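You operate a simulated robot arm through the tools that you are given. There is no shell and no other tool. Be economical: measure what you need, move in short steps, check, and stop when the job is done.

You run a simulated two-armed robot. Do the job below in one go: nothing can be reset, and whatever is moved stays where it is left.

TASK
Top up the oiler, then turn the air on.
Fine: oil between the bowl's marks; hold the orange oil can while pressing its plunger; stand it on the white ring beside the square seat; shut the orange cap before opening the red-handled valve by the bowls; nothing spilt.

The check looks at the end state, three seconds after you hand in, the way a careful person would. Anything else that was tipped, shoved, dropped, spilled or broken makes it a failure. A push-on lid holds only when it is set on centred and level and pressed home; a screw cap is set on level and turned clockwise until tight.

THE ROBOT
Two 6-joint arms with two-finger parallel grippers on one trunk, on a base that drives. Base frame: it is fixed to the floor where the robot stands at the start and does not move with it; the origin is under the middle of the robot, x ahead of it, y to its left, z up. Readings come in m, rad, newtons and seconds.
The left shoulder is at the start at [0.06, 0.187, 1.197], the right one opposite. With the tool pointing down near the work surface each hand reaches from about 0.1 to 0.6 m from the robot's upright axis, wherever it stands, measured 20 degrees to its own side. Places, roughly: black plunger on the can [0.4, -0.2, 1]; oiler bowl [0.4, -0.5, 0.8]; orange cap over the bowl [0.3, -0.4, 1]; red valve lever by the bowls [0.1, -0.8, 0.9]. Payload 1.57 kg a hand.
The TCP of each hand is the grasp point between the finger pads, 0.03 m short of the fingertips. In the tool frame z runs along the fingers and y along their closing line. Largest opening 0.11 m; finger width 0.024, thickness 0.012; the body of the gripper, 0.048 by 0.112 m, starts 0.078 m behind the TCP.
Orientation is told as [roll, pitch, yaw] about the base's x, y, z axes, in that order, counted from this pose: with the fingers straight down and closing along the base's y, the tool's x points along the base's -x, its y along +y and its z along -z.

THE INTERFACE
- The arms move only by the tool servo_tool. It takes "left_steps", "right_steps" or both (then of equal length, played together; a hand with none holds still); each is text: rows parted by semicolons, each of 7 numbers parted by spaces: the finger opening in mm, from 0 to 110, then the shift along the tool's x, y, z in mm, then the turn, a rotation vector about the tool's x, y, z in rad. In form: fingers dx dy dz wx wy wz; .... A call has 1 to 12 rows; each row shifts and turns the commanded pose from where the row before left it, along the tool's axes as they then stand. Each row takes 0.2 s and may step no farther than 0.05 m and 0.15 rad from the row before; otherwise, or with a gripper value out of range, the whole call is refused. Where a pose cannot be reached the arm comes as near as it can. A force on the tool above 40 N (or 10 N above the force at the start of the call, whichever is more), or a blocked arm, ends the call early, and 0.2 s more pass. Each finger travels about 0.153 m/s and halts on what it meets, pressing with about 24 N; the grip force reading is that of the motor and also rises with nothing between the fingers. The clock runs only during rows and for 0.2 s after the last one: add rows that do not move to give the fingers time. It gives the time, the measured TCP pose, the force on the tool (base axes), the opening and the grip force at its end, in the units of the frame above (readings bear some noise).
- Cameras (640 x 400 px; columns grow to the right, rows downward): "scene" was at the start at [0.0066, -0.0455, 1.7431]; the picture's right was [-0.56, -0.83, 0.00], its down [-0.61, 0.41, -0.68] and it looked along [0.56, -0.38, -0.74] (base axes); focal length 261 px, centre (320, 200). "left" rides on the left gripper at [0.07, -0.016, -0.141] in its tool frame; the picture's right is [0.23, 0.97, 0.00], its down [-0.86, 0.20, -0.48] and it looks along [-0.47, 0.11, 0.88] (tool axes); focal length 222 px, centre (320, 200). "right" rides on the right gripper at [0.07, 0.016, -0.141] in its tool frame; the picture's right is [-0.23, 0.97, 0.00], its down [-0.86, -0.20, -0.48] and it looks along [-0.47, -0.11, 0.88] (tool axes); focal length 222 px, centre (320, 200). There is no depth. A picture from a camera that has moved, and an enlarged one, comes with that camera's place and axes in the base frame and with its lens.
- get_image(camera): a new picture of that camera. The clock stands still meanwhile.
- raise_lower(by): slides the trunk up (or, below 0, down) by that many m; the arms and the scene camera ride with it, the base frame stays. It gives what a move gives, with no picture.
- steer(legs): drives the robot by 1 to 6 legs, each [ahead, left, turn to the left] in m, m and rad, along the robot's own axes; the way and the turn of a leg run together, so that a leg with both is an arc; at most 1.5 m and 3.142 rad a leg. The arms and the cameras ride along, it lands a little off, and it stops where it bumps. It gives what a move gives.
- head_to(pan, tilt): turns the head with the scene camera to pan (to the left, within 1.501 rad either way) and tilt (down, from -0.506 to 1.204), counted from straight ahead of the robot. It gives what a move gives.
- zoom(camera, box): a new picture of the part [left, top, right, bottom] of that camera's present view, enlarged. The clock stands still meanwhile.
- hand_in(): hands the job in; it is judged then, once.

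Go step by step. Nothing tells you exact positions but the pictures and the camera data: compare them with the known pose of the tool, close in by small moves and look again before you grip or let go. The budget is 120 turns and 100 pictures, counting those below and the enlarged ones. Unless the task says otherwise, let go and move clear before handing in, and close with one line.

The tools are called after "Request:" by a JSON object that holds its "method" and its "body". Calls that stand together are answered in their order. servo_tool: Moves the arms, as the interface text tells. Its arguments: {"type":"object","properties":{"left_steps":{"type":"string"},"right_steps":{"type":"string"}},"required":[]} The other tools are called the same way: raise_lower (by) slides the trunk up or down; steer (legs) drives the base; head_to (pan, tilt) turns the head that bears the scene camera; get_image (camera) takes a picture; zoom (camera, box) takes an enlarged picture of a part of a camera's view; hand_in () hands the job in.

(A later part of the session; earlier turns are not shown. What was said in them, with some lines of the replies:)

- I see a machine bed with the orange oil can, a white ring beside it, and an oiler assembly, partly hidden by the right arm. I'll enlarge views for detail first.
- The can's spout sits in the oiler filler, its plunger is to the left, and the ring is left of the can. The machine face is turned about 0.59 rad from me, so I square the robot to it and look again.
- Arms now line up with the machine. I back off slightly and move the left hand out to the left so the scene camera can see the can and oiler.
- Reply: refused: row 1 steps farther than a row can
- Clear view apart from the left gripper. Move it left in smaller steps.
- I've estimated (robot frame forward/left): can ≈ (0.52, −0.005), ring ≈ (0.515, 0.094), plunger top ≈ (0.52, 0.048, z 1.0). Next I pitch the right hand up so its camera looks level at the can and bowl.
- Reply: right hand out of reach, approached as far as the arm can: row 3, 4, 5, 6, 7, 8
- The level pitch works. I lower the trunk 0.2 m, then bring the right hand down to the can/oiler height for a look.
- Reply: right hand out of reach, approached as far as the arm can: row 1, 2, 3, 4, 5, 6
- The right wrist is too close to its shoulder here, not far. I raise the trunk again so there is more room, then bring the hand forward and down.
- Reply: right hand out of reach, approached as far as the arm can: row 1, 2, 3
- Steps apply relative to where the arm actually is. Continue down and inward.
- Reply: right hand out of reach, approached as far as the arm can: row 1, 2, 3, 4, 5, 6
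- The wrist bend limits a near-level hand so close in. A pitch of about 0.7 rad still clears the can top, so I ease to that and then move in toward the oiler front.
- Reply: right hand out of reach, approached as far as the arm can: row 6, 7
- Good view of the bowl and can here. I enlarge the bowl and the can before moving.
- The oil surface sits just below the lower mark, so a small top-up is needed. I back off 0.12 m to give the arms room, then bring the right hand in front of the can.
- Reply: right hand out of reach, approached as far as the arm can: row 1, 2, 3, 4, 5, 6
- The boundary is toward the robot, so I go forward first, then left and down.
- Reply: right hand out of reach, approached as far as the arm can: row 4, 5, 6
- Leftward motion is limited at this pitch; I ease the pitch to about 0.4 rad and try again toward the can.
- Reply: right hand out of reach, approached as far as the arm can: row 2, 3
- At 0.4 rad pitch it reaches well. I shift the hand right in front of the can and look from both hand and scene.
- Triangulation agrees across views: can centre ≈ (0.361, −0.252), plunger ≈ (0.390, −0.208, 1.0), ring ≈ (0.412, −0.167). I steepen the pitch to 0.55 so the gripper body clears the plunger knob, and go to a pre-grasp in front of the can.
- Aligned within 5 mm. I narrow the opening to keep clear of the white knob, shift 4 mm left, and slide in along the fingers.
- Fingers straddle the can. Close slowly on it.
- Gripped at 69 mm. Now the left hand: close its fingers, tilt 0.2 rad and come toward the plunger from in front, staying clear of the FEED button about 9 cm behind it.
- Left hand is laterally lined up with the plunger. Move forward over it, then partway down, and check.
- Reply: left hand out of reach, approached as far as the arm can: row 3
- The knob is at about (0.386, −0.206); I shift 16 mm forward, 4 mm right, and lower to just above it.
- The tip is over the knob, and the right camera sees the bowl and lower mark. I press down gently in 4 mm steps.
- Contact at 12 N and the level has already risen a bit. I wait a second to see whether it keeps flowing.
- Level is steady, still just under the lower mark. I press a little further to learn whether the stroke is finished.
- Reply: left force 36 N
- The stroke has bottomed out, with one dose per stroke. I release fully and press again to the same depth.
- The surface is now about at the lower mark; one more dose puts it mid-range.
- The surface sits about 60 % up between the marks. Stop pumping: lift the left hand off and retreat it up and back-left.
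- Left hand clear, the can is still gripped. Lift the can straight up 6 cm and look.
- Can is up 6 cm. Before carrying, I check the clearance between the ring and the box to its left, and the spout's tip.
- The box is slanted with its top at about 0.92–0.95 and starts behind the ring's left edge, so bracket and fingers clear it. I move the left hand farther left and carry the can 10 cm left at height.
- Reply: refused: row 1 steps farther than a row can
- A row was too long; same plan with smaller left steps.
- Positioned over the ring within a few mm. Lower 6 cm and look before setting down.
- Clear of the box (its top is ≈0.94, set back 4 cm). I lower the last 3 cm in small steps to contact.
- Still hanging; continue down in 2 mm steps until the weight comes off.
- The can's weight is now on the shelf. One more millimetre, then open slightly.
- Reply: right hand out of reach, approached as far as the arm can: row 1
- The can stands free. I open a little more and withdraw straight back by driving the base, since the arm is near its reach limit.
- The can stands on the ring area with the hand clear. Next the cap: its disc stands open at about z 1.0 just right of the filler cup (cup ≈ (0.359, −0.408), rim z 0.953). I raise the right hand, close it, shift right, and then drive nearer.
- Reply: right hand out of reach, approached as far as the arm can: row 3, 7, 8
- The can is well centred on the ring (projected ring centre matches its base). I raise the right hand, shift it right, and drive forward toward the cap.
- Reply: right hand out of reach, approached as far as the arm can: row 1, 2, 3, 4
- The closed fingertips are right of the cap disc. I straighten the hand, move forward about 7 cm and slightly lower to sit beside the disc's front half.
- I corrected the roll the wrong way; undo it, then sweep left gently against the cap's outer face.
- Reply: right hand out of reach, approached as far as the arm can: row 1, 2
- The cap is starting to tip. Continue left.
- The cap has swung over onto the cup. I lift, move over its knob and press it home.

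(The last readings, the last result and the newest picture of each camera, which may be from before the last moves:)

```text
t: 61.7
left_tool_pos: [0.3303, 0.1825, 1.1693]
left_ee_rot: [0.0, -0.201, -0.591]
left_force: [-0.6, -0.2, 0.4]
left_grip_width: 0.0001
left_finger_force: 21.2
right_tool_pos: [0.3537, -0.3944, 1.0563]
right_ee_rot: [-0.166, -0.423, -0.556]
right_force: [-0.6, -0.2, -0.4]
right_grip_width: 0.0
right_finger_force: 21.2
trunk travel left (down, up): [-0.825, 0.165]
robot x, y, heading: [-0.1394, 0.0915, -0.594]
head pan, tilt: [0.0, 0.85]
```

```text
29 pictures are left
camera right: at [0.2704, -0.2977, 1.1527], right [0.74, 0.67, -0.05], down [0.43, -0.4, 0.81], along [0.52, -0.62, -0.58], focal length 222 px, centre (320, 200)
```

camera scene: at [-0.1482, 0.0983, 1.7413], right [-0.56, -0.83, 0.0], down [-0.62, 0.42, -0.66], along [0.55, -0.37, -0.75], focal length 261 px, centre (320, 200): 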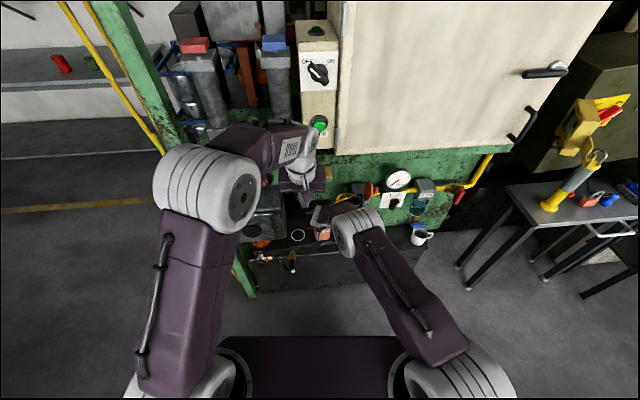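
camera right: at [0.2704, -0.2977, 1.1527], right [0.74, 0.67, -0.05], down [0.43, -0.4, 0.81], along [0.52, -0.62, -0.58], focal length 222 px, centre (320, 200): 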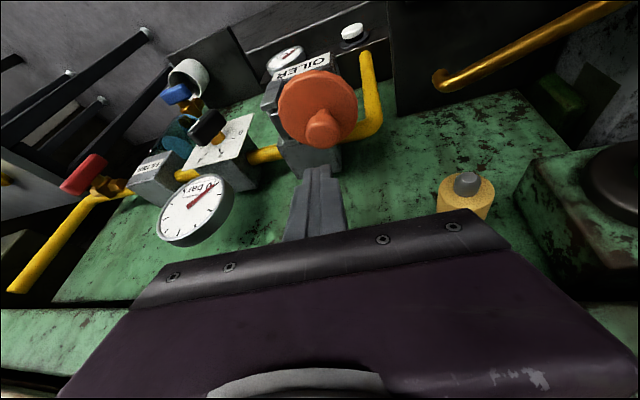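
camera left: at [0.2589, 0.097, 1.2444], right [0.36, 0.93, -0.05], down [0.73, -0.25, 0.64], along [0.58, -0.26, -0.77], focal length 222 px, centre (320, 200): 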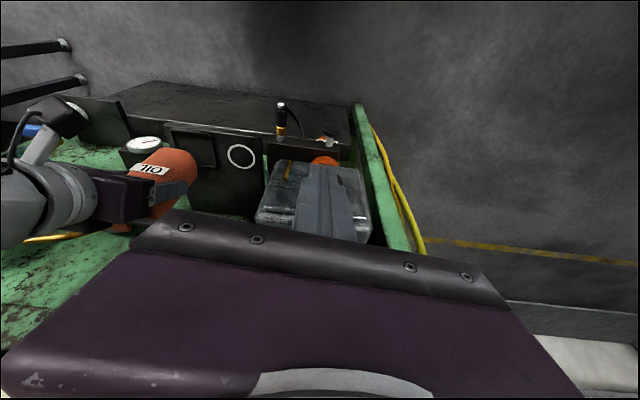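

Triangulating again puts the knob top at about (0.330, −0.373, 1.016), behind my tip. I move back over it.

Request:
{"method": "servo_tool", "body": {"right_steps": "0 -3.3 -1.2 -7.2 0 0 0; 0 19.7 3.9 -9.6 0 0 0; 0 19.7 3.9 -9.6 0 0 0; 0 0 0 0 0 0 0"}}

Request:
{"method": "get_image", "body": {"camera": "right"}}

```text
t: 62.7
left_tool_pos: [0.3328, 0.181, 1.1688]
left_ee_rot: [-0.001, -0.2, -0.592]
left_force: [-0.3, 0.0, 0.2]
left_grip_width: 0.0
left_finger_force: 20.8
right_tool_pos: [0.3218, -0.3624, 1.0644]
right_ee_rot: [-0.167, -0.42, -0.554]
right_force: [0.6, -1.7, 0.2]
right_grip_width: 0.0005
right_finger_force: 21.3
trunk travel left (down, up): [-0.825, 0.165]
robot x, y, heading: [-0.1366, 0.0953, -0.588]
head pan, tilt: [0.0, 0.85]
```

```text
28 pictures are left
camera right: at [0.2397, -0.2658, 1.1601], right [0.74, 0.67, -0.06], down [0.43, -0.4, 0.81], along [0.52, -0.62, -0.58], focal length 222 px, centre (320, 200)
```

right: 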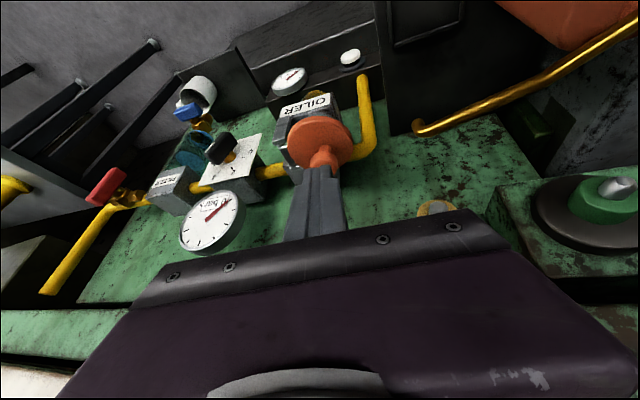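

The tip is right over the knob. Press down in 5 mm steps.

Request:
{"method": "servo_tool", "body": {"right_steps": "0 2 0.8 4.5 0 0 0; 0 2 0.8 4.5 0 0 0; 0 2 0.8 4.5 0 0 0; 0 2 0.8 4.5 0 0 0; 0 1.2 0.5 2.7 0 0 0; 0 0 0 0 0 0 0"}}

Request:
{"method": "get_image", "body": {"camera": "right"}}

```text
t: 64.1
left_tool_pos: [0.3325, 0.1826, 1.1689]
left_ee_rot: [-0.002, -0.2, -0.592]
left_force: [1.3, -0.2, 1.1]
left_grip_width: 0.0001
left_finger_force: 21.7
right_tool_pos: [0.323, -0.3629, 1.04]
right_ee_rot: [-0.168, -0.42, -0.555]
right_force: [-0.6, -0.2, 0.4]
right_grip_width: 0.0001
right_finger_force: 21.6
trunk travel left (down, up): [-0.825, 0.165]
robot x, y, heading: [-0.1374, 0.0908, -0.592]
head pan, tilt: [0.0, 0.85]
```

```text
27 pictures are left
camera right: at [0.2405, -0.2655, 1.1371], right [0.74, 0.67, -0.06], down [0.43, -0.4, 0.81], along [0.52, -0.62, -0.58], focal length 222 px, centre (320, 200)
```

right: 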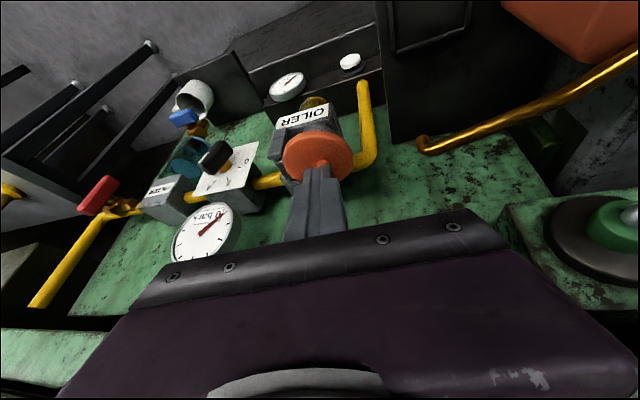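

No contact yet; continue down.

Request:
{"method": "servo_tool", "body": {"right_steps": "0 2 0.8 4.5 0 0 0; 0 2 0.8 4.5 0 0 0; 0 2 0.8 4.5 0 0 0; 0 2 0.8 4.5 0 0 0; 0 0 0 0 0 0 0"}}

Request:
{"method": "zoom", "body": {"camera": "right", "box": [240, 80, 400, 180]}}

```text
t: 65.3
left_tool_pos: [0.3265, 0.1869, 1.1704]
left_ee_rot: [-0.002, -0.208, -0.591]
left_force: [-0.5, 0.2, -0.4]
left_grip_width: 0.0
left_finger_force: 20.9
right_tool_pos: [0.3208, -0.3585, 1.03]
right_ee_rot: [-0.168, -0.438, -0.555]
right_force: [-13.4, 12.8, 21.2]
right_grip_width: 0.0002
right_finger_force: 21.4
trunk travel left (down, up): [-0.825, 0.165]
robot x, y, heading: [-0.1364, 0.0934, -0.589]
head pan, tilt: [0.0, 0.85]
stopped in row 5 (right hand): the force on the tool passed its limit (the readings are from after the stop); the commanded pose is now the measured one
```

```text
4.00 times, centred on (320, 130) of right
camera zoom: at [0.237, -0.2615, 1.1241], right [0.74, 0.67, -0.05], down [0.41, -0.4, 0.82], along [0.53, -0.63, -0.57], focal length 888 px, centre (320, 480)
```

zoom: 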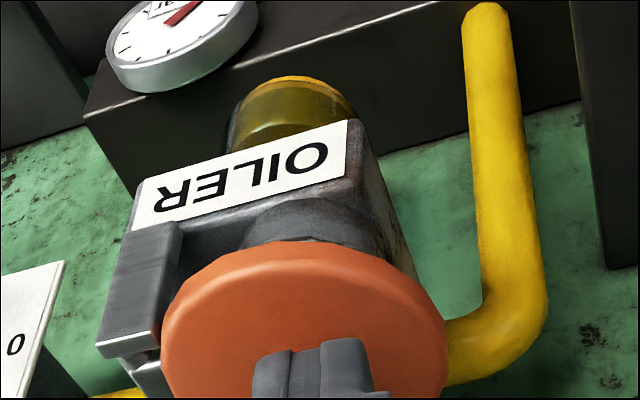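

Pressed firmly. Lift off and inspect the cap and the bowl.

Request:
{"method": "servo_tool", "body": {"right_steps": "0 -8 -3 -18 0 0 0; 0 -14 -5 -32 0 0 0; 0 20 -30 -20 0 0 0; 0 20 -30 -20 0 0 0; 0 0 0 0 0 0 0"}}

Request:
{"method": "zoom", "body": {"camera": "right", "box": [240, 60, 480, 210]}}

Request:
{"method": "zoom", "body": {"camera": "scene", "box": [260, 150, 420, 250]}}

```text
t: 66.5
left_tool_pos: [0.3313, 0.1823, 1.1682]
left_ee_rot: [-0.002, -0.202, -0.59]
left_force: [-0.2, 0.2, -0.1]
left_grip_width: 0.0
left_finger_force: 21.5
right_tool_pos: [0.246, -0.3757, 1.1101]
right_ee_rot: [-0.166, -0.43, -0.553]
right_force: [0.3, 0.9, 0.4]
right_grip_width: 0.0
right_finger_force: 21.4
trunk travel left (down, up): [-0.825, 0.165]
robot x, y, heading: [-0.1347, 0.0919, -0.591]
head pan, tilt: [0.0, 0.85]
```

```text
2.67 times, centred on (360, 135) of right
camera zoom: at [0.1634, -0.2798, 1.2051], right [0.74, 0.67, -0.05], down [0.42, -0.4, 0.82], along [0.53, -0.62, -0.58], focal length 592 px, centre (213, 373)
```

zoom: 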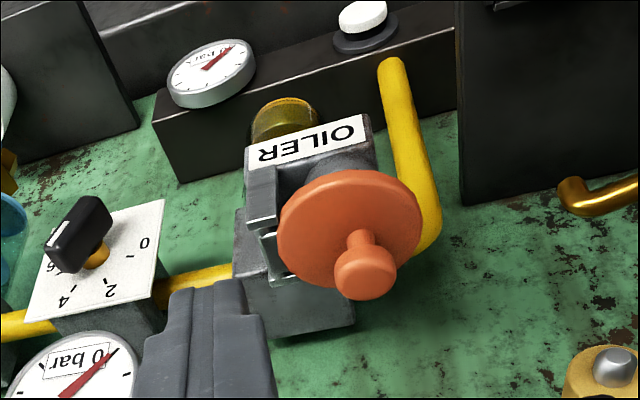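

```text
4.00 times, centred on (340, 200) of scene
camera zoom: at [-0.123, 0.0825, 1.7412], right [-0.56, -0.83, 0.0], down [-0.62, 0.42, -0.66], along [0.55, -0.37, -0.75], focal length 1045 px, centre (240, 200)
```

zoom: 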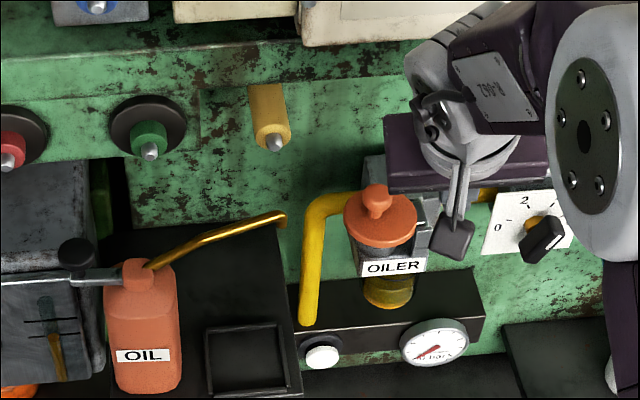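

Cap is down flush on the cup, can stands on the ring. Now the valve: I back off a little, drive right about 0.4 m and look at the lever.

Request:
{"method": "steer", "body": {"legs": [[-0.08, 0, 0], [0, -0.36, 0]]}}

Request:
{"method": "get_image", "body": {"camera": "scene"}}

Request:
{"method": "get_image", "body": {"camera": "right"}}

```text
t: 69.5
left_tool_pos: [0.0648, -0.075, 1.1672]
left_ee_rot: [-0.002, -0.201, -0.598]
left_force: [0.2, 0.0, -0.5]
left_grip_width: 0.0002
left_finger_force: 21.3
right_tool_pos: [-0.0238, -0.6335, 1.11]
right_ee_rot: [-0.164, -0.43, -0.558]
right_force: [-0.4, 0.1, 0.0]
right_grip_width: 0.0
right_finger_force: 21.2
trunk travel left (down, up): [-0.825, 0.165]
robot x, y, heading: [-0.404, -0.1664, -0.598]
head pan, tilt: [0.0, 0.85]
```

```text
23 pictures are left
camera scene: at [-0.3904, -0.1729, 1.7412], right [-0.56, -0.83, 0.0], down [-0.62, 0.42, -0.66], along [0.55, -0.37, -0.75], focal length 261 px, centre (320, 200)
```

scene: 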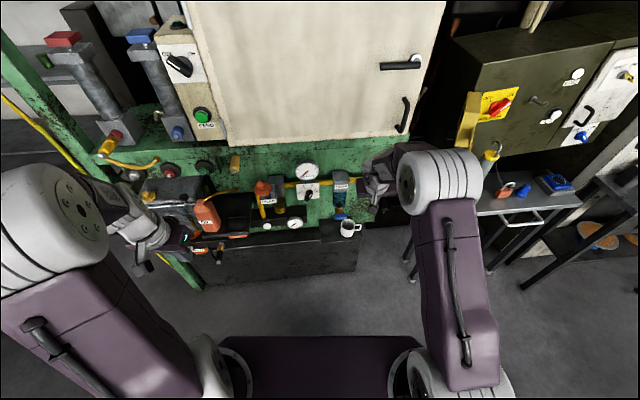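

```text
22 pictures are left
camera right: at [-0.1063, -0.5371, 1.205], right [0.74, 0.67, -0.05], down [0.42, -0.4, 0.82], along [0.52, -0.63, -0.58], focal length 222 px, centre (320, 200)
```

right: 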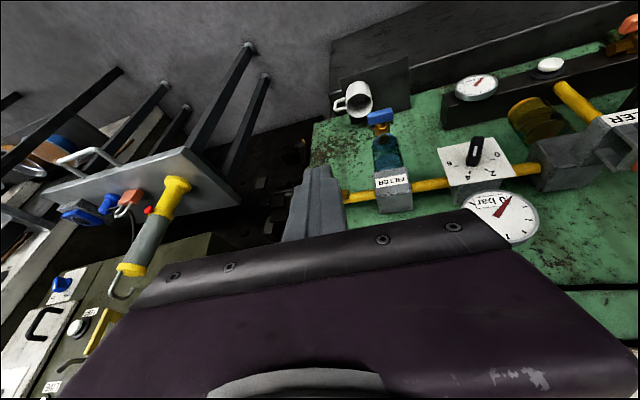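

The valve is hidden behind my fingers; I shift the hand left and zoom.

Request:
{"method": "servo_tool", "body": {"right_steps": "0 0 40 -15 0 0 0; 0 0 40 -15 0 0 0; 0 0 40 -15 0 0 0; 0 0 0 0 0 0 0"}}

Request:
{"method": "zoom", "body": {"camera": "right", "box": [160, 130, 320, 230]}}

Request:
{"method": "zoom", "body": {"camera": "scene", "box": [300, 140, 420, 215]}}

```text
t: 70.5
left_tool_pos: [0.0638, -0.0767, 1.1676]
left_ee_rot: [0.001, -0.2, -0.598]
left_force: [-0.2, -0.2, -0.5]
left_grip_width: 0.0001
left_finger_force: 21.3
right_tool_pos: [0.0328, -0.5255, 1.1296]
right_ee_rot: [-0.165, -0.43, -0.56]
right_force: [-0.6, 0.0, 0.3]
right_grip_width: 0.0001
right_finger_force: 21.6
trunk travel left (down, up): [-0.825, 0.165]
robot x, y, heading: [-0.4098, -0.162, -0.595]
head pan, tilt: [0.0, 0.85]
```

```text
4.00 times, centred on (240, 180) of right
camera zoom: at [-0.0498, -0.4287, 1.2258], right [0.74, 0.67, -0.05], down [0.42, -0.4, 0.82], along [0.52, -0.63, -0.58], focal length 888 px, centre (640, 280)
```

zoom: 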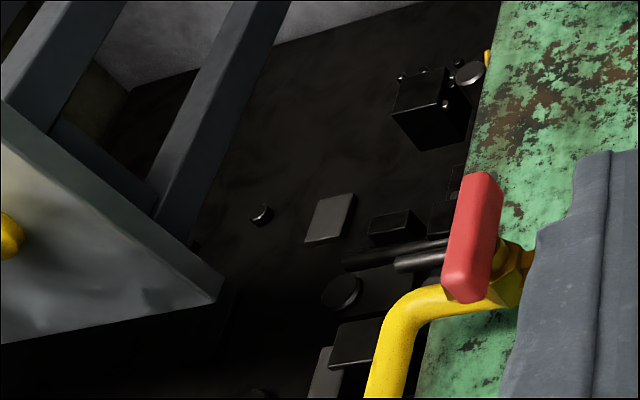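

```text
5.33 times, centred on (360, 178) of scene
camera zoom: at [-0.3917, -0.1751, 1.7412], right [-0.56, -0.83, 0.0], down [-0.62, 0.42, -0.66], along [0.55, -0.37, -0.75], focal length 1393 px, centre (107, 320)
```

zoom: 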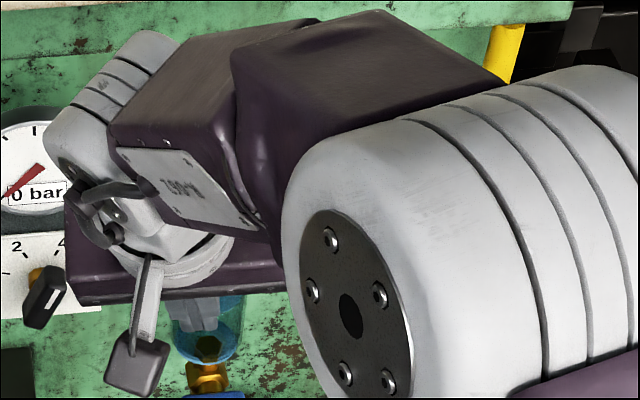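

The red lever is vertical, perpendicular to the horizontal pipe, so closed; centre ≈ (0.147, −0.826, 0.897), about 10 cm long. I raise the hand and move right for a frontal view to find the pivot.

Request:
{"method": "servo_tool", "body": {"right_steps": "0 -14 0 -30 0 0 0; 0 -14 0 -30 0 0 0; 0 0 -45 0 0 0 0; 0 0 -45 0 0 0 0; 0 0 -35 0 0 0 0; 0 0 0 0 0 0 0"}}

Request:
{"method": "get_image", "body": {"camera": "right"}}

```text
t: 71.8
left_tool_pos: [0.065, -0.0763, 1.1689]
left_ee_rot: [-0.003, -0.199, -0.597]
left_force: [-1.1, 0.2, 0.4]
left_grip_width: 0.0
left_finger_force: 20.9
right_tool_pos: [-0.0333, -0.6177, 1.2165]
right_ee_rot: [-0.165, -0.43, -0.558]
right_force: [0.2, 0.5, 0.5]
right_grip_width: 0.0001
right_finger_force: 21.2
trunk travel left (down, up): [-0.825, 0.165]
robot x, y, heading: [-0.4086, -0.1625, -0.599]
head pan, tilt: [0.0, 0.85]
```

```text
19 pictures are left
camera right: at [-0.1161, -0.5195, 1.3118], right [0.74, 0.67, -0.05], down [0.42, -0.4, 0.82], along [0.53, -0.63, -0.58], focal length 222 px, centre (320, 200)
```

right: 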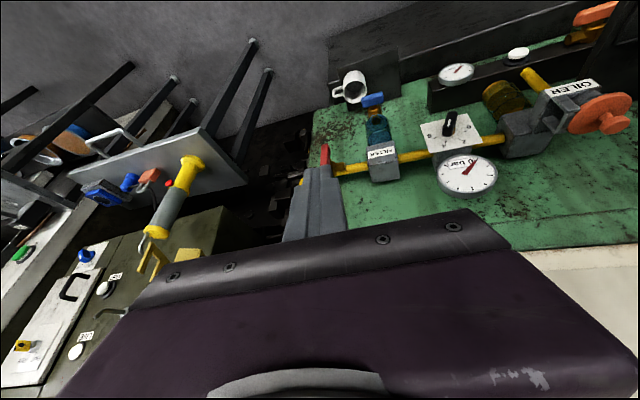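

Still behind the finger; shift 5 cm left and zoom.

Request:
{"method": "servo_tool", "body": {"right_steps": "0 0 30 0 0 0 0; 0 0 30 0 0 0 0; 0 0 0 0 0 0 0"}}

Request:
{"method": "zoom", "body": {"camera": "right", "box": [250, 120, 346, 180]}}

```text
t: 72.7
left_tool_pos: [0.0638, -0.0772, 1.1695]
left_ee_rot: [0.001, -0.199, -0.596]
left_force: [-0.8, -0.3, 0.2]
left_grip_width: 0.0
left_finger_force: 21.7
right_tool_pos: [0.0018, -0.5669, 1.2056]
right_ee_rot: [-0.166, -0.43, -0.56]
right_force: [-0.1, 0.8, -0.7]
right_grip_width: 0.0002
right_finger_force: 20.8
trunk travel left (down, up): [-0.825, 0.165]
robot x, y, heading: [-0.4101, -0.1644, -0.599]
head pan, tilt: [0.0, 0.85]
```

```text
6.67 times, centred on (298, 150) of right
camera zoom: at [-0.0812, -0.4703, 1.301], right [0.74, 0.67, -0.05], down [0.42, -0.4, 0.82], along [0.53, -0.63, -0.58], focal length 1481 px, centre (467, 533)
```

zoom: 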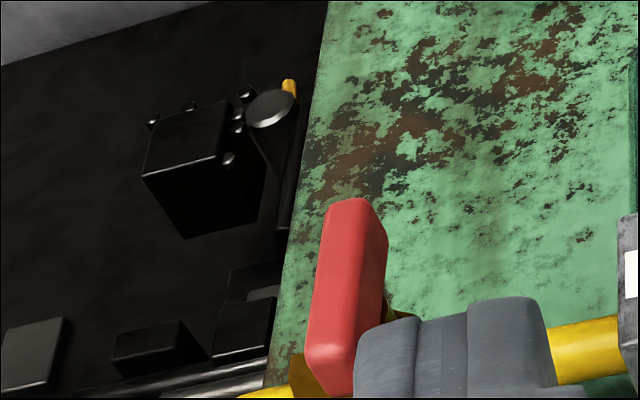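

The pivot lies near the lever's upper half, so I'll push its lower end rightwards (counter-clockwise from the front = open). First I lower the hand and align it before driving closer.

Request:
{"method": "servo_tool", "body": {"right_steps": "0 1.7 -44 7 0 0 0; 0 1.7 -44 7 0 0 0; 0 15 6 33 0 0 0; 0 15 6 33 0 0 0; 0 15 6 33 0 0 0; 0 15 6 33 0 0 0; 0 15 6 33 0 0 0; 0 0 0 0 0 0 0"}}

```text
t: 74.5
left_tool_pos: [0.0629, -0.0766, 1.1695]
left_ee_rot: [0.0, -0.201, -0.597]
left_force: [-0.3, 0.3, -0.4]
left_grip_width: 0.0
left_finger_force: 20.9
right_tool_pos: [-0.0464, -0.6395, 1.0224]
right_ee_rot: [-0.163, -0.432, -0.559]
right_force: [-0.2, -0.5, -0.9]
right_grip_width: 0.0
right_finger_force: 21.9
trunk travel left (down, up): [-0.825, 0.165]
robot x, y, heading: [-0.4082, -0.1664, -0.598]
head pan, tilt: [0.0, 0.85]
```

Laterally aligned; drive forward 0.15 m and look.

Request:
{"method": "steer", "body": {"legs": [[0.15, 0, 0]]}}

Request:
{"method": "get_image", "body": {"camera": "right"}}

```text
t: 75.8
left_tool_pos: [0.1835, -0.1582, 1.1711]
left_ee_rot: [-0.002, -0.203, -0.594]
left_force: [-0.7, 0.9, 0.2]
left_grip_width: 0.0
left_finger_force: 21.2
right_tool_pos: [0.0756, -0.7205, 1.0241]
right_ee_rot: [-0.166, -0.434, -0.559]
right_force: [0.3, -0.8, 0.2]
right_grip_width: 0.0003
right_finger_force: 21.0
trunk travel left (down, up): [-0.825, 0.165]
robot x, y, heading: [-0.2865, -0.2474, -0.597]
head pan, tilt: [0.0, 0.85]
```

```text
17 pictures are left
camera right: at [-0.008, -0.6236, 1.1184], right [0.74, 0.67, -0.05], down [0.42, -0.4, 0.82], along [0.53, -0.63, -0.57], focal length 222 px, centre (320, 200)
```

right: 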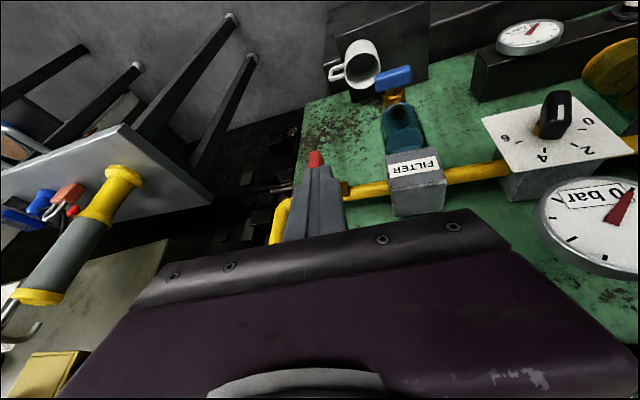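

The lever's lower end peeks past the finger tip. I shift left of it and go down-forward most of the way, then look.

Request:
{"method": "servo_tool", "body": {"right_steps": "0 0 25 0 0 0 0; 0 -13.3 -1.7 42 0 0 0; 0 -13.3 -1.7 42 0 0 0; 0 -13.3 -1.7 42 0 0 0; 0 0 0 0 0 0 0"}}

Request:
{"method": "get_image", "body": {"camera": "right"}}

```text
t: 77.0
left_tool_pos: [0.1856, -0.1577, 1.1687]
left_ee_rot: [0.001, -0.201, -0.595]
left_force: [0.1, 0.1, -0.1]
left_grip_width: 0.0
left_finger_force: 21.6
right_tool_pos: [0.152, -0.7696, 0.9222]
right_ee_rot: [-0.164, -0.43, -0.558]
right_force: [-0.1, -0.5, -0.3]
right_grip_width: 0.0
right_finger_force: 20.9
trunk travel left (down, up): [-0.825, 0.165]
robot x, y, heading: [-0.2848, -0.2439, -0.594]
head pan, tilt: [0.0, 0.85]
```

```text
16 pictures are left
camera right: at [0.0693, -0.6732, 1.0175], right [0.74, 0.67, -0.05], down [0.42, -0.4, 0.81], along [0.53, -0.62, -0.58], focal length 222 px, centre (320, 200)
```

right: 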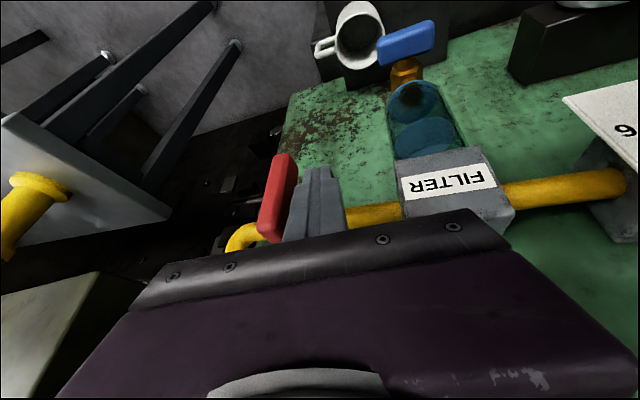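

The lever is at ≈(0.151, −0.833), z 0.84–0.94. I lower the tip beside its lower half, then push right in 10 mm steps.

Request:
{"method": "servo_tool", "body": {"right_steps": "0 -5.6 3 21.5 0 0 0; 0 -5.6 3 21.5 0 0 0; 0 0.4 -9.9 1.5 0 0 0; 0 0.4 -9.9 1.5 0 0 0; 0 0.4 -9.9 1.5 0 0 0; 0 0.4 -9.9 1.5 0 0 0; 0 0.4 -9.9 1.5 0 0 0; 0 0 0 0 0 0 0"}}

Request:
{"method": "get_image", "body": {"camera": "right"}}

```text
t: 78.4
left_tool_pos: [0.1866, -0.1546, 1.1702]
left_ee_rot: [-0.003, -0.2, -0.588]
left_force: [1.1, 0.0, 0.4]
left_grip_width: 0.0001
left_finger_force: 21.1
right_tool_pos: [0.1538, -0.7941, 0.8977]
right_ee_rot: [-0.159, -0.434, -0.547]
right_force: [13.0, 19.8, 1.1]
right_grip_width: 0.0
right_finger_force: 21.3
right hand out of reach, approached as far as the arm can: row 2
trunk travel left (down, up): [-0.825, 0.165]
robot x, y, heading: [-0.2855, -0.2444, -0.589]
head pan, tilt: [0.0, 0.85]
stopped in row 6 (right hand): the force on the tool passed its limit (the readings are from after the stop); the commanded pose is now the measured one
```

```text
15 pictures are left
camera right: at [0.0681, -0.6988, 0.9929], right [0.73, 0.68, -0.04], down [0.42, -0.4, 0.82], along [0.54, -0.62, -0.58], focal length 222 px, centre (320, 200)
```

right: 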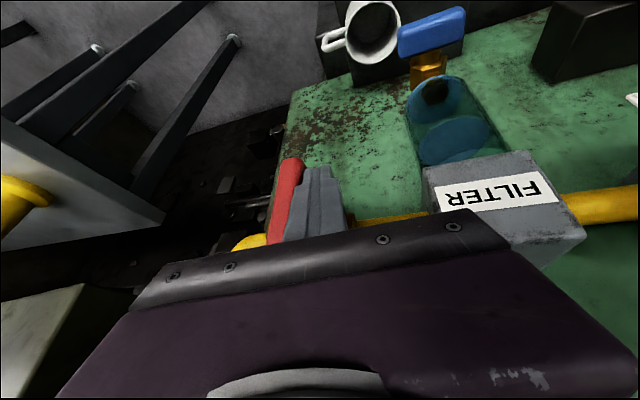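

Blocked: the finger bears too near the pivot there. Better leverage: go over the top and push the lever's upper end leftwards (same turning direction).

Request:
{"method": "servo_tool", "body": {"right_steps": "0 0 8 0 0 0 0; 0 -12.3 -4.6 -27 0 0 0; 0 -12.3 -4.6 -27 0 0 0; 0 -16.3 -6 -36 0 0 0; 0 1.2 -37 5 0 0 0; 0 1.2 -37 5 0 0 0; 0 0 0 0 0 0 0"}}

Request:
{"method": "get_image", "body": {"camera": "right"}}

```text
t: 80.0
left_tool_pos: [0.1854, -0.1559, 1.1688]
left_ee_rot: [-0.001, -0.202, -0.592]
left_force: [0.4, -0.1, 0.7]
left_grip_width: 0.0
left_finger_force: 21.3
right_tool_pos: [0.1075, -0.839, 0.9942]
right_ee_rot: [-0.177, -0.436, -0.55]
right_force: [-0.2, -0.4, 0.1]
right_grip_width: 0.0003
right_finger_force: 21.4
right hand out of reach, approached as far as the arm can: row 6
trunk travel left (down, up): [-0.825, 0.165]
robot x, y, heading: [-0.2845, -0.2471, -0.591]
head pan, tilt: [0.0, 0.85]
```

```text
14 pictures are left
camera right: at [0.0254, -0.7408, 1.0888], right [0.74, 0.67, -0.06], down [0.42, -0.39, 0.82], along [0.53, -0.63, -0.57], focal length 222 px, centre (320, 200)
```

right: 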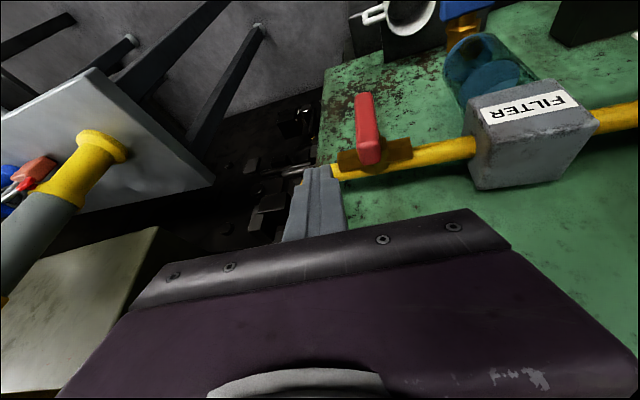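

A clear view of the lever now; enlarge it.

Request:
{"method": "zoom", "body": {"camera": "right", "box": [310, 80, 438, 200]}}

```text
3.33 times, centred on (374, 140) of right
camera zoom: at [0.0254, -0.7408, 1.0888], right [0.74, 0.67, -0.06], down [0.42, -0.39, 0.82], along [0.53, -0.63, -0.57], focal length 740 px, centre (140, 400)
```

zoom: 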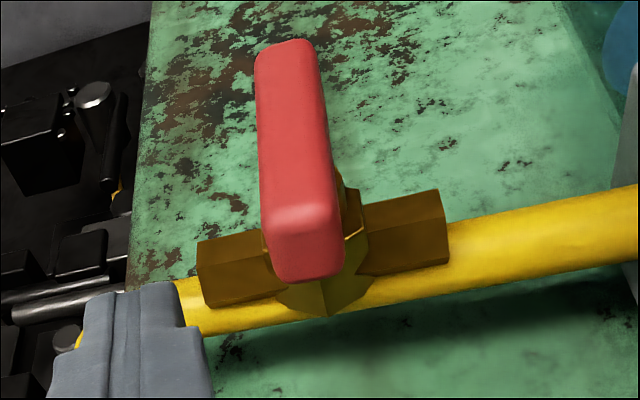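

The lever hangs down from a pivot near its top, so the earlier push had good leverage and was against the stop: it opens the other way, lower end swinging left along the pipe. I back the hand off, straighten its roll, and drive closer to reach lower.

Request:
{"method": "servo_tool", "body": {"right_steps": "0 40 0 -20 -0.085 0 0; 0 40 0 -20 -0.085 0 0; 0 10 -15 -5 0 0 0; 0 0 0 0 0 0 0"}}

Request:
{"method": "steer", "body": {"legs": [[0.1, 0, 0]]}}

Request:
{"method": "get_image", "body": {"camera": "right"}}

```text
t: 81.0
left_tool_pos: [0.1853, -0.157, 1.1703]
left_ee_rot: [0.0, -0.202, -0.592]
left_force: [0.0, 0.6, -0.7]
left_grip_width: 0.0001
left_finger_force: 21.9
right_tool_pos: [0.0502, -0.7825, 0.9923]
right_ee_rot: [-0.096, -0.442, -0.543]
right_force: [0.2, -0.1, 0.9]
right_grip_width: 0.0
right_finger_force: 21.4
right hand out of reach, approached as far as the arm can: row 1, 2, 3
trunk travel left (down, up): [-0.825, 0.165]
robot x, y, heading: [-0.285, -0.2445, -0.594]
head pan, tilt: [0.0, 0.85]
```

```text
t: 82.1
left_tool_pos: [0.2655, -0.2112, 1.1701]
left_ee_rot: [0.0, -0.202, -0.592]
left_force: [-0.3, -1.4, -1.3]
left_grip_width: 0.0001
left_finger_force: 21.1
right_tool_pos: [0.1321, -0.8368, 0.9924]
right_ee_rot: [-0.099, -0.445, -0.542]
right_force: [0.4, 0.5, -0.5]
right_grip_width: 0.0002
right_finger_force: 21.8
trunk travel left (down, up): [-0.825, 0.165]
robot x, y, heading: [-0.2026, -0.3026, -0.59]
head pan, tilt: [0.0, 0.85]
```

```text
12 pictures are left
camera right: at [0.0408, -0.7489, 1.088], right [0.71, 0.7, 0.01], down [0.4, -0.42, 0.82], along [0.58, -0.57, -0.58], focal length 222 px, centre (320, 200)
```

right: 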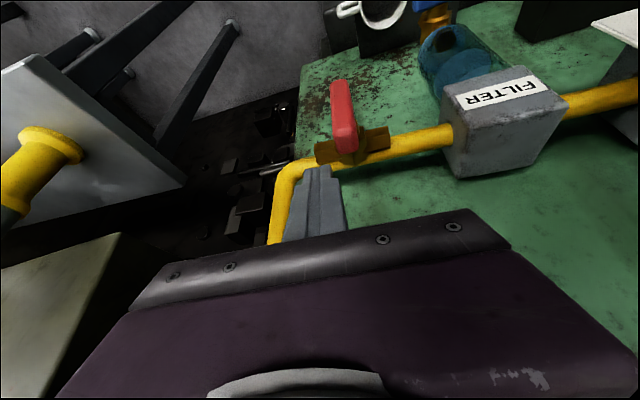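

Tip is above and just right of the lever. I step 2 cm right, then lower beside the lever's lower end.

Request:
{"method": "servo_tool", "body": {"right_steps": "0 6.4 -22 -1 0 0 0; 0 12.4 2.6 25.8 0 0 0; 0 12.4 2.6 25.8 0 0 0; 0 12.4 2.6 25.8 0 0 0; 0 12.4 2.6 25.8 0 0 0; 0 0 0 0 0 0 0"}}

Request:
{"method": "get_image", "body": {"camera": "right"}}

```text
t: 83.5
left_tool_pos: [0.2682, -0.2117, 1.1689]
left_ee_rot: [-0.001, -0.199, -0.592]
left_force: [-0.5, 0.3, 0.0]
left_grip_width: 0.0
left_finger_force: 21.2
right_tool_pos: [0.126, -0.8488, 0.9124]
right_ee_rot: [-0.104, -0.441, -0.541]
right_force: [0.3, -0.2, -0.4]
right_grip_width: 0.0
right_finger_force: 21.1
right hand out of reach, approached as far as the arm can: row 1, 2, 3, 4, 5
trunk travel left (down, up): [-0.825, 0.165]
robot x, y, heading: [-0.204, -0.2987, -0.589]
head pan, tilt: [0.0, 0.85]
```

```text
11 pictures are left
camera right: at [0.0354, -0.7593, 1.0086], right [0.71, 0.7, 0.01], down [0.41, -0.42, 0.81], along [0.57, -0.58, -0.58], focal length 222 px, centre (320, 200)
```

right: 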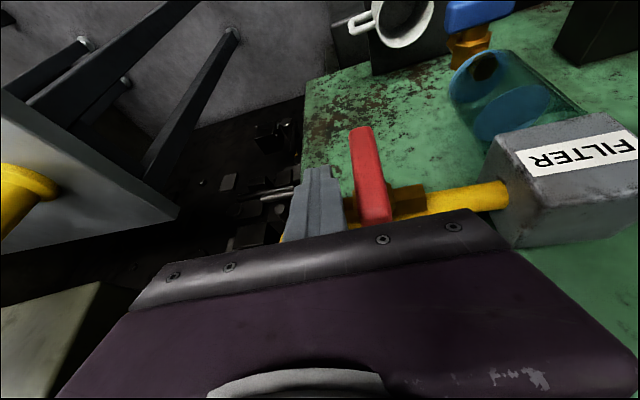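

Arm can't lower further here, so I lower the trunk 3 cm, then push left.

Request:
{"method": "raise_lower", "body": {"by": -0.032}}

Request:
{"method": "servo_tool", "body": {"right_steps": "0 -0.4 10 -0.8 0 0 0; 0 -0.4 10 -0.8 0 0 0; 0 -0.4 10 -0.8 0 0 0; 0 -0.4 10 -0.8 0 0 0; 0 0 0 0 0 0 0"}}

Request:
{"method": "get_image", "body": {"camera": "right"}}

```text
t: 84.3
left_tool_pos: [0.2678, -0.2113, 1.1375]
left_ee_rot: [0.0, -0.2, -0.592]
left_force: [-0.2, 0.7, -0.4]
left_grip_width: 0.0
left_finger_force: 21.9
right_tool_pos: [0.1243, -0.8477, 0.8813]
right_ee_rot: [-0.102, -0.439, -0.54]
right_force: [-0.7, 1.0, 1.1]
right_grip_width: 0.0002
right_finger_force: 20.8
trunk travel left (down, up): [-0.793, 0.197]
robot x, y, heading: [-0.201, -0.3017, -0.592]
head pan, tilt: [0.0, 0.85]
```

```text
t: 84.9
left_tool_pos: [0.2667, -0.2171, 1.1381]
left_ee_rot: [0.0, -0.201, -0.597]
left_force: [0.3, 0.4, -0.3]
left_grip_width: 0.0
left_finger_force: 21.4
right_tool_pos: [0.1289, -0.8451, 0.8824]
right_ee_rot: [-0.108, -0.45, -0.562]
right_force: [-22.0, -20.7, -4.1]
right_grip_width: 0.0
right_finger_force: 21.1
trunk travel left (down, up): [-0.793, 0.197]
robot x, y, heading: [-0.1999, -0.3039, -0.598]
head pan, tilt: [0.0, 0.85]
stopped in row 3 (right hand): the force on the tool passed its limit (the readings are from after the stop); the commanded pose is now the measured one
```

```text
10 pictures are left
camera right: at [0.0393, -0.7515, 0.9764], right [0.73, 0.69, 0.0], down [0.39, -0.42, 0.82], along [0.56, -0.6, -0.57], focal length 222 px, centre (320, 200)
```

right: 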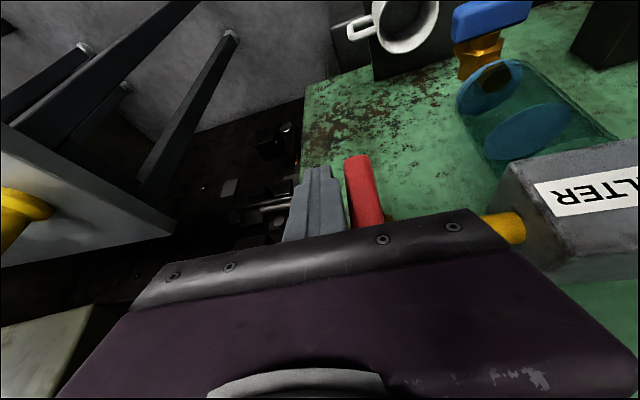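

Still no turn: the leaning finger bears near the pivot (≈0.90). I withdraw slightly so that only the fingertip overlaps the lever's lowest part, lower 1 cm, and push again.

Request:
{"method": "servo_tool", "body": {"right_steps": "0 0 -14 0 0 0 0; 0 15 0 -7 0 0 0; 0 0 0 0 0 0 0"}}

Request:
{"method": "raise_lower", "body": {"by": -0.01}}

Request:
{"method": "servo_tool", "body": {"right_steps": "0 -0.4 8 -0.8 0 0 0; 0 -0.4 8 -0.8 0 0 0; 0 -0.4 8 -0.8 0 0 0; 0 -0.4 8 -0.8 0 0 0; 0 0 0 0 0 0 0"}}

Request:
{"method": "get_image", "body": {"camera": "right"}}

```text
t: 85.7
left_tool_pos: [0.2668, -0.2142, 1.1374]
left_ee_rot: [0.001, -0.2, -0.595]
left_force: [-0.7, 0.4, 0.9]
left_grip_width: 0.0
left_finger_force: 21.3
right_tool_pos: [0.1112, -0.8408, 0.8844]
right_ee_rot: [-0.105, -0.451, -0.554]
right_force: [-0.4, 0.5, -0.1]
right_grip_width: 0.0
right_finger_force: 21.7
trunk travel left (down, up): [-0.793, 0.197]
robot x, y, heading: [-0.2004, -0.3028, -0.596]
head pan, tilt: [0.0, 0.85]
```

```text
t: 86.3
left_tool_pos: [0.2686, -0.2145, 1.1269]
left_ee_rot: [0.0, -0.201, -0.593]
left_force: [0.6, 0.2, -0.2]
left_grip_width: 0.0
left_finger_force: 21.3
right_tool_pos: [0.1119, -0.8407, 0.8736]
right_ee_rot: [-0.108, -0.447, -0.553]
right_force: [-0.8, -0.6, -0.7]
right_grip_width: 0.0
right_finger_force: 21.1
trunk travel left (down, up): [-0.783, 0.207]
robot x, y, heading: [-0.2037, -0.3023, -0.598]
head pan, tilt: [0.0, 0.85]
```

```text
t: 87.5
left_tool_pos: [0.2657, -0.2128, 1.1268]
left_ee_rot: [-0.001, -0.203, -0.595]
left_force: [0.2, -0.3, 0.3]
left_grip_width: 0.0
left_finger_force: 21.4
right_tool_pos: [0.1281, -0.8109, 0.8743]
right_ee_rot: [-0.107, -0.447, -0.554]
right_force: [-14.3, 8.5, -2.0]
right_grip_width: 0.0001
right_finger_force: 21.5
trunk travel left (down, up): [-0.783, 0.207]
robot x, y, heading: [-0.2008, -0.3028, -0.599]
head pan, tilt: [0.0, 0.85]
```

```text
9 pictures are left
camera right: at [0.038, -0.7207, 0.9691], right [0.72, 0.69, 0.01], down [0.4, -0.42, 0.82], along [0.57, -0.59, -0.58], focal length 222 px, centre (320, 200)
```

right: 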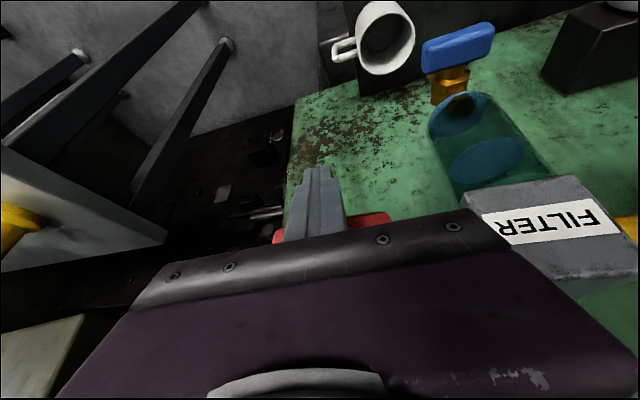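

The lever has swung to horizontal, along the pipe. I back the hand off and check.

Request:
{"method": "servo_tool", "body": {"right_steps": "0 20 0 -9 0 0 0; 0 35 0 -17 0 0 0; 0 -10 10 -40 0 0 0; 0 -10 30 -30 0 0 0; 0 0 40 0 0 0 0; 0 0 0 0 0 0 0"}}

Request:
{"method": "get_image", "body": {"camera": "right"}}

```text
t: 88.9
left_tool_pos: [0.268, -0.2138, 1.1262]
left_ee_rot: [0.001, -0.199, -0.596]
left_force: [-0.5, -0.8, 0.4]
left_grip_width: 0.0
left_finger_force: 21.2
right_tool_pos: [0.1178, -0.6985, 0.9363]
right_ee_rot: [-0.106, -0.447, -0.553]
right_force: [-0.3, 0.0, 0.8]
right_grip_width: 0.0
right_finger_force: 21.5
trunk travel left (down, up): [-0.783, 0.207]
robot x, y, heading: [-0.2016, -0.3013, -0.595]
head pan, tilt: [0.0, 0.85]
```

```text
8 pictures are left
camera right: at [0.028, -0.6079, 1.0312], right [0.72, 0.69, 0.0], down [0.4, -0.42, 0.82], along [0.57, -0.59, -0.57], focal length 222 px, centre (320, 200)
```

right: 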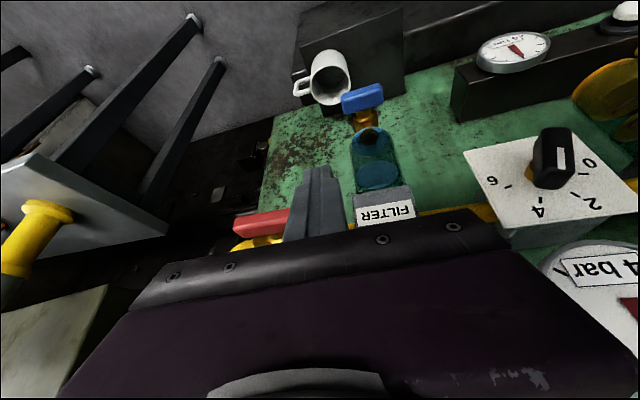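

The gauge now reads 4 bar, so air is on. I check that the lever is fully along the pipe.

Request:
{"method": "zoom", "body": {"camera": "right", "box": [210, 180, 330, 255]}}

```text
5.33 times, centred on (270, 218) of right
camera zoom: at [0.028, -0.6079, 1.0312], right [0.72, 0.69, 0.0], down [0.4, -0.42, 0.82], along [0.57, -0.59, -0.57], focal length 1185 px, centre (587, 107)
```

zoom: 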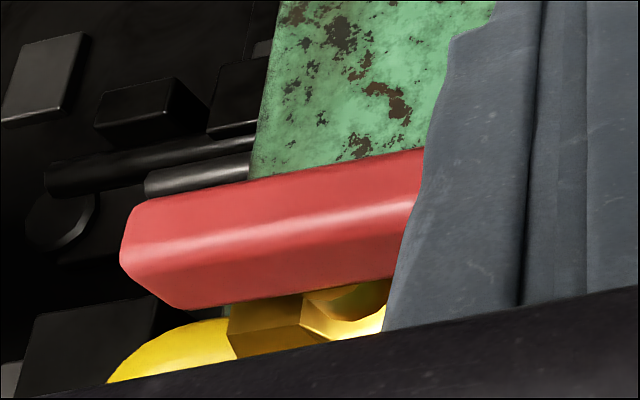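

The lever is along the pipe. I back away and take a last look at everything, including the bowl level.

Request:
{"method": "steer", "body": {"legs": [[-0.2, 0, 0]]}}

Request:
{"method": "servo_tool", "body": {"right_steps": "0 0 40 0 0 0 0; 0 0 40 0 0 0 0; 0 0 40 0 0 0 0; 0 0 0 0 0 0 0"}}

Request:
{"method": "get_image", "body": {"camera": "right"}}

Request:
{"method": "get_image", "body": {"camera": "scene"}}

```text
t: 90.5
left_tool_pos: [0.1035, -0.1045, 1.1264]
left_ee_rot: [0.0, -0.199, -0.599]
left_force: [0.4, -0.1, 0.3]
left_grip_width: 0.0
left_finger_force: 21.5
right_tool_pos: [-0.049, -0.5876, 0.9352]
right_ee_rot: [-0.107, -0.448, -0.557]
right_force: [-0.5, 0.5, 0.5]
right_grip_width: 0.0003
right_finger_force: 20.8
trunk travel left (down, up): [-0.783, 0.207]
robot x, y, heading: [-0.3667, -0.1891, -0.599]
head pan, tilt: [0.0, 0.85]
```

```text
t: 91.5
left_tool_pos: [0.1022, -0.1037, 1.127]
left_ee_rot: [0.0, -0.199, -0.599]
left_force: [-0.3, -0.9, 0.2]
left_grip_width: 0.0
left_finger_force: 21.0
right_tool_pos: [0.0182, -0.4867, 0.9229]
right_ee_rot: [-0.108, -0.446, -0.555]
right_force: [-0.2, -0.2, 0.2]
right_grip_width: 0.0
right_finger_force: 21.1
trunk travel left (down, up): [-0.783, 0.207]
robot x, y, heading: [-0.3684, -0.1914, -0.606]
head pan, tilt: [0.0, 0.85]
```

```text
6 pictures are left
camera right: at [-0.0718, -0.3954, 1.018], right [0.72, 0.69, 0.0], down [0.39, -0.42, 0.82], along [0.57, -0.59, -0.58], focal length 222 px, centre (320, 200)
```

right: 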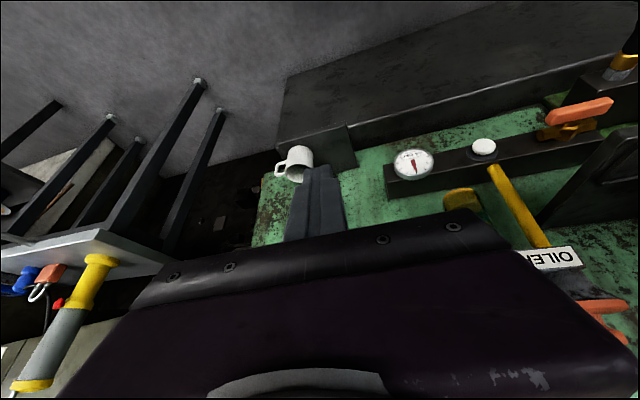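

```text
5 pictures are left
camera scene: at [-0.3525, -0.2013, 1.6992], right [-0.56, -0.83, 0.0], down [-0.62, 0.42, -0.66], along [0.54, -0.37, -0.75], focal length 261 px, centre (320, 200)
```

scene: 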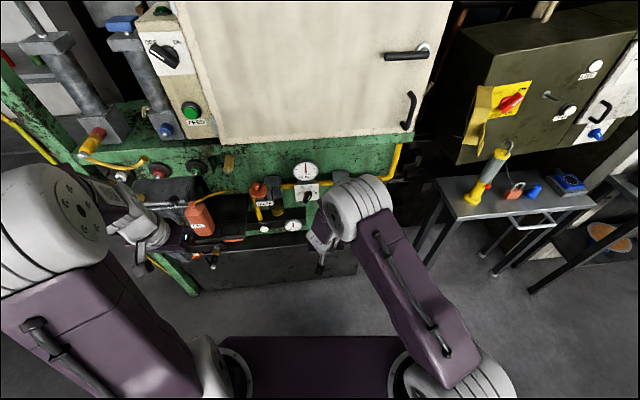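

Can, cap and gauge look right. I raise the right hand a little to see the bowl's level one last time.

Request:
{"method": "servo_tool", "body": {"right_steps": "0 -14 0 -30 0 0 0; 0 -14 0 -30 0 0 0; 0 -14 0 -30 0 0 0; 0 0 0 0 0 0 0"}}

Request:
{"method": "zoom", "body": {"camera": "right", "box": [400, 100, 560, 200]}}

Request:
{"method": "zoom", "body": {"camera": "scene", "box": [170, 140, 410, 290]}}

```text
t: 92.5
left_tool_pos: [0.103, -0.1028, 1.1276]
left_ee_rot: [-0.001, -0.201, -0.598]
left_force: [1.2, -0.6, 0.8]
left_grip_width: 0.0001
left_finger_force: 21.7
right_tool_pos: [0.0203, -0.4803, 1.0242]
right_ee_rot: [-0.109, -0.449, -0.558]
right_force: [0.2, 1.0, 0.5]
right_grip_width: 0.0
right_finger_force: 21.4
trunk travel left (down, up): [-0.783, 0.207]
robot x, y, heading: [-0.3691, -0.1914, -0.598]
head pan, tilt: [0.0, 0.85]
```

```text
4.00 times, centred on (480, 150) of right
camera zoom: at [-0.0688, -0.3888, 1.1187], right [0.72, 0.69, 0.0], down [0.39, -0.42, 0.82], along [0.57, -0.59, -0.57], focal length 888 px, centre (-320, 400)
```

zoom: 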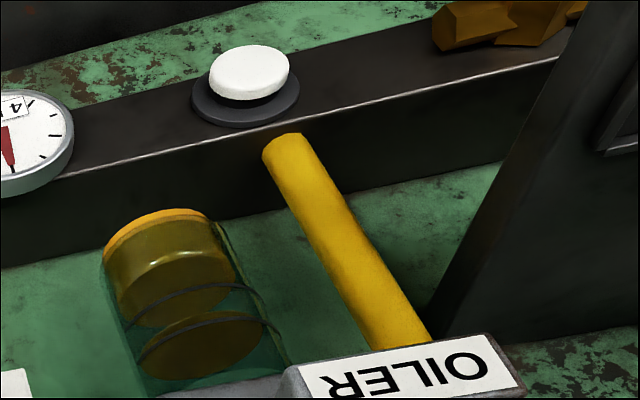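

```text
2.67 times, centred on (290, 215) of scene
camera zoom: at [-0.3528, -0.2004, 1.6992], right [-0.56, -0.83, 0.0], down [-0.62, 0.42, -0.66], along [0.55, -0.37, -0.75], focal length 697 px, centre (400, 160)
```

zoom: 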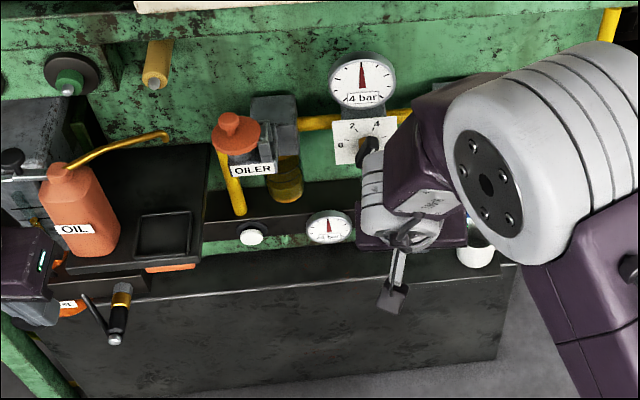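

The oil sits between the marks, the cap is shut, the can stands on the ring, the gauge reads 4 bar, and both hands are clear. I hand in.

Request:
{"method": "hand_in", "body": {}}

```text
The job is handed in.
```

I topped up the oiler to between the bowl's marks, stood the oil can on the white ring, shut the orange cap, then opened the red valve; the gauge reads 4 bar and I saw nothing spilt.
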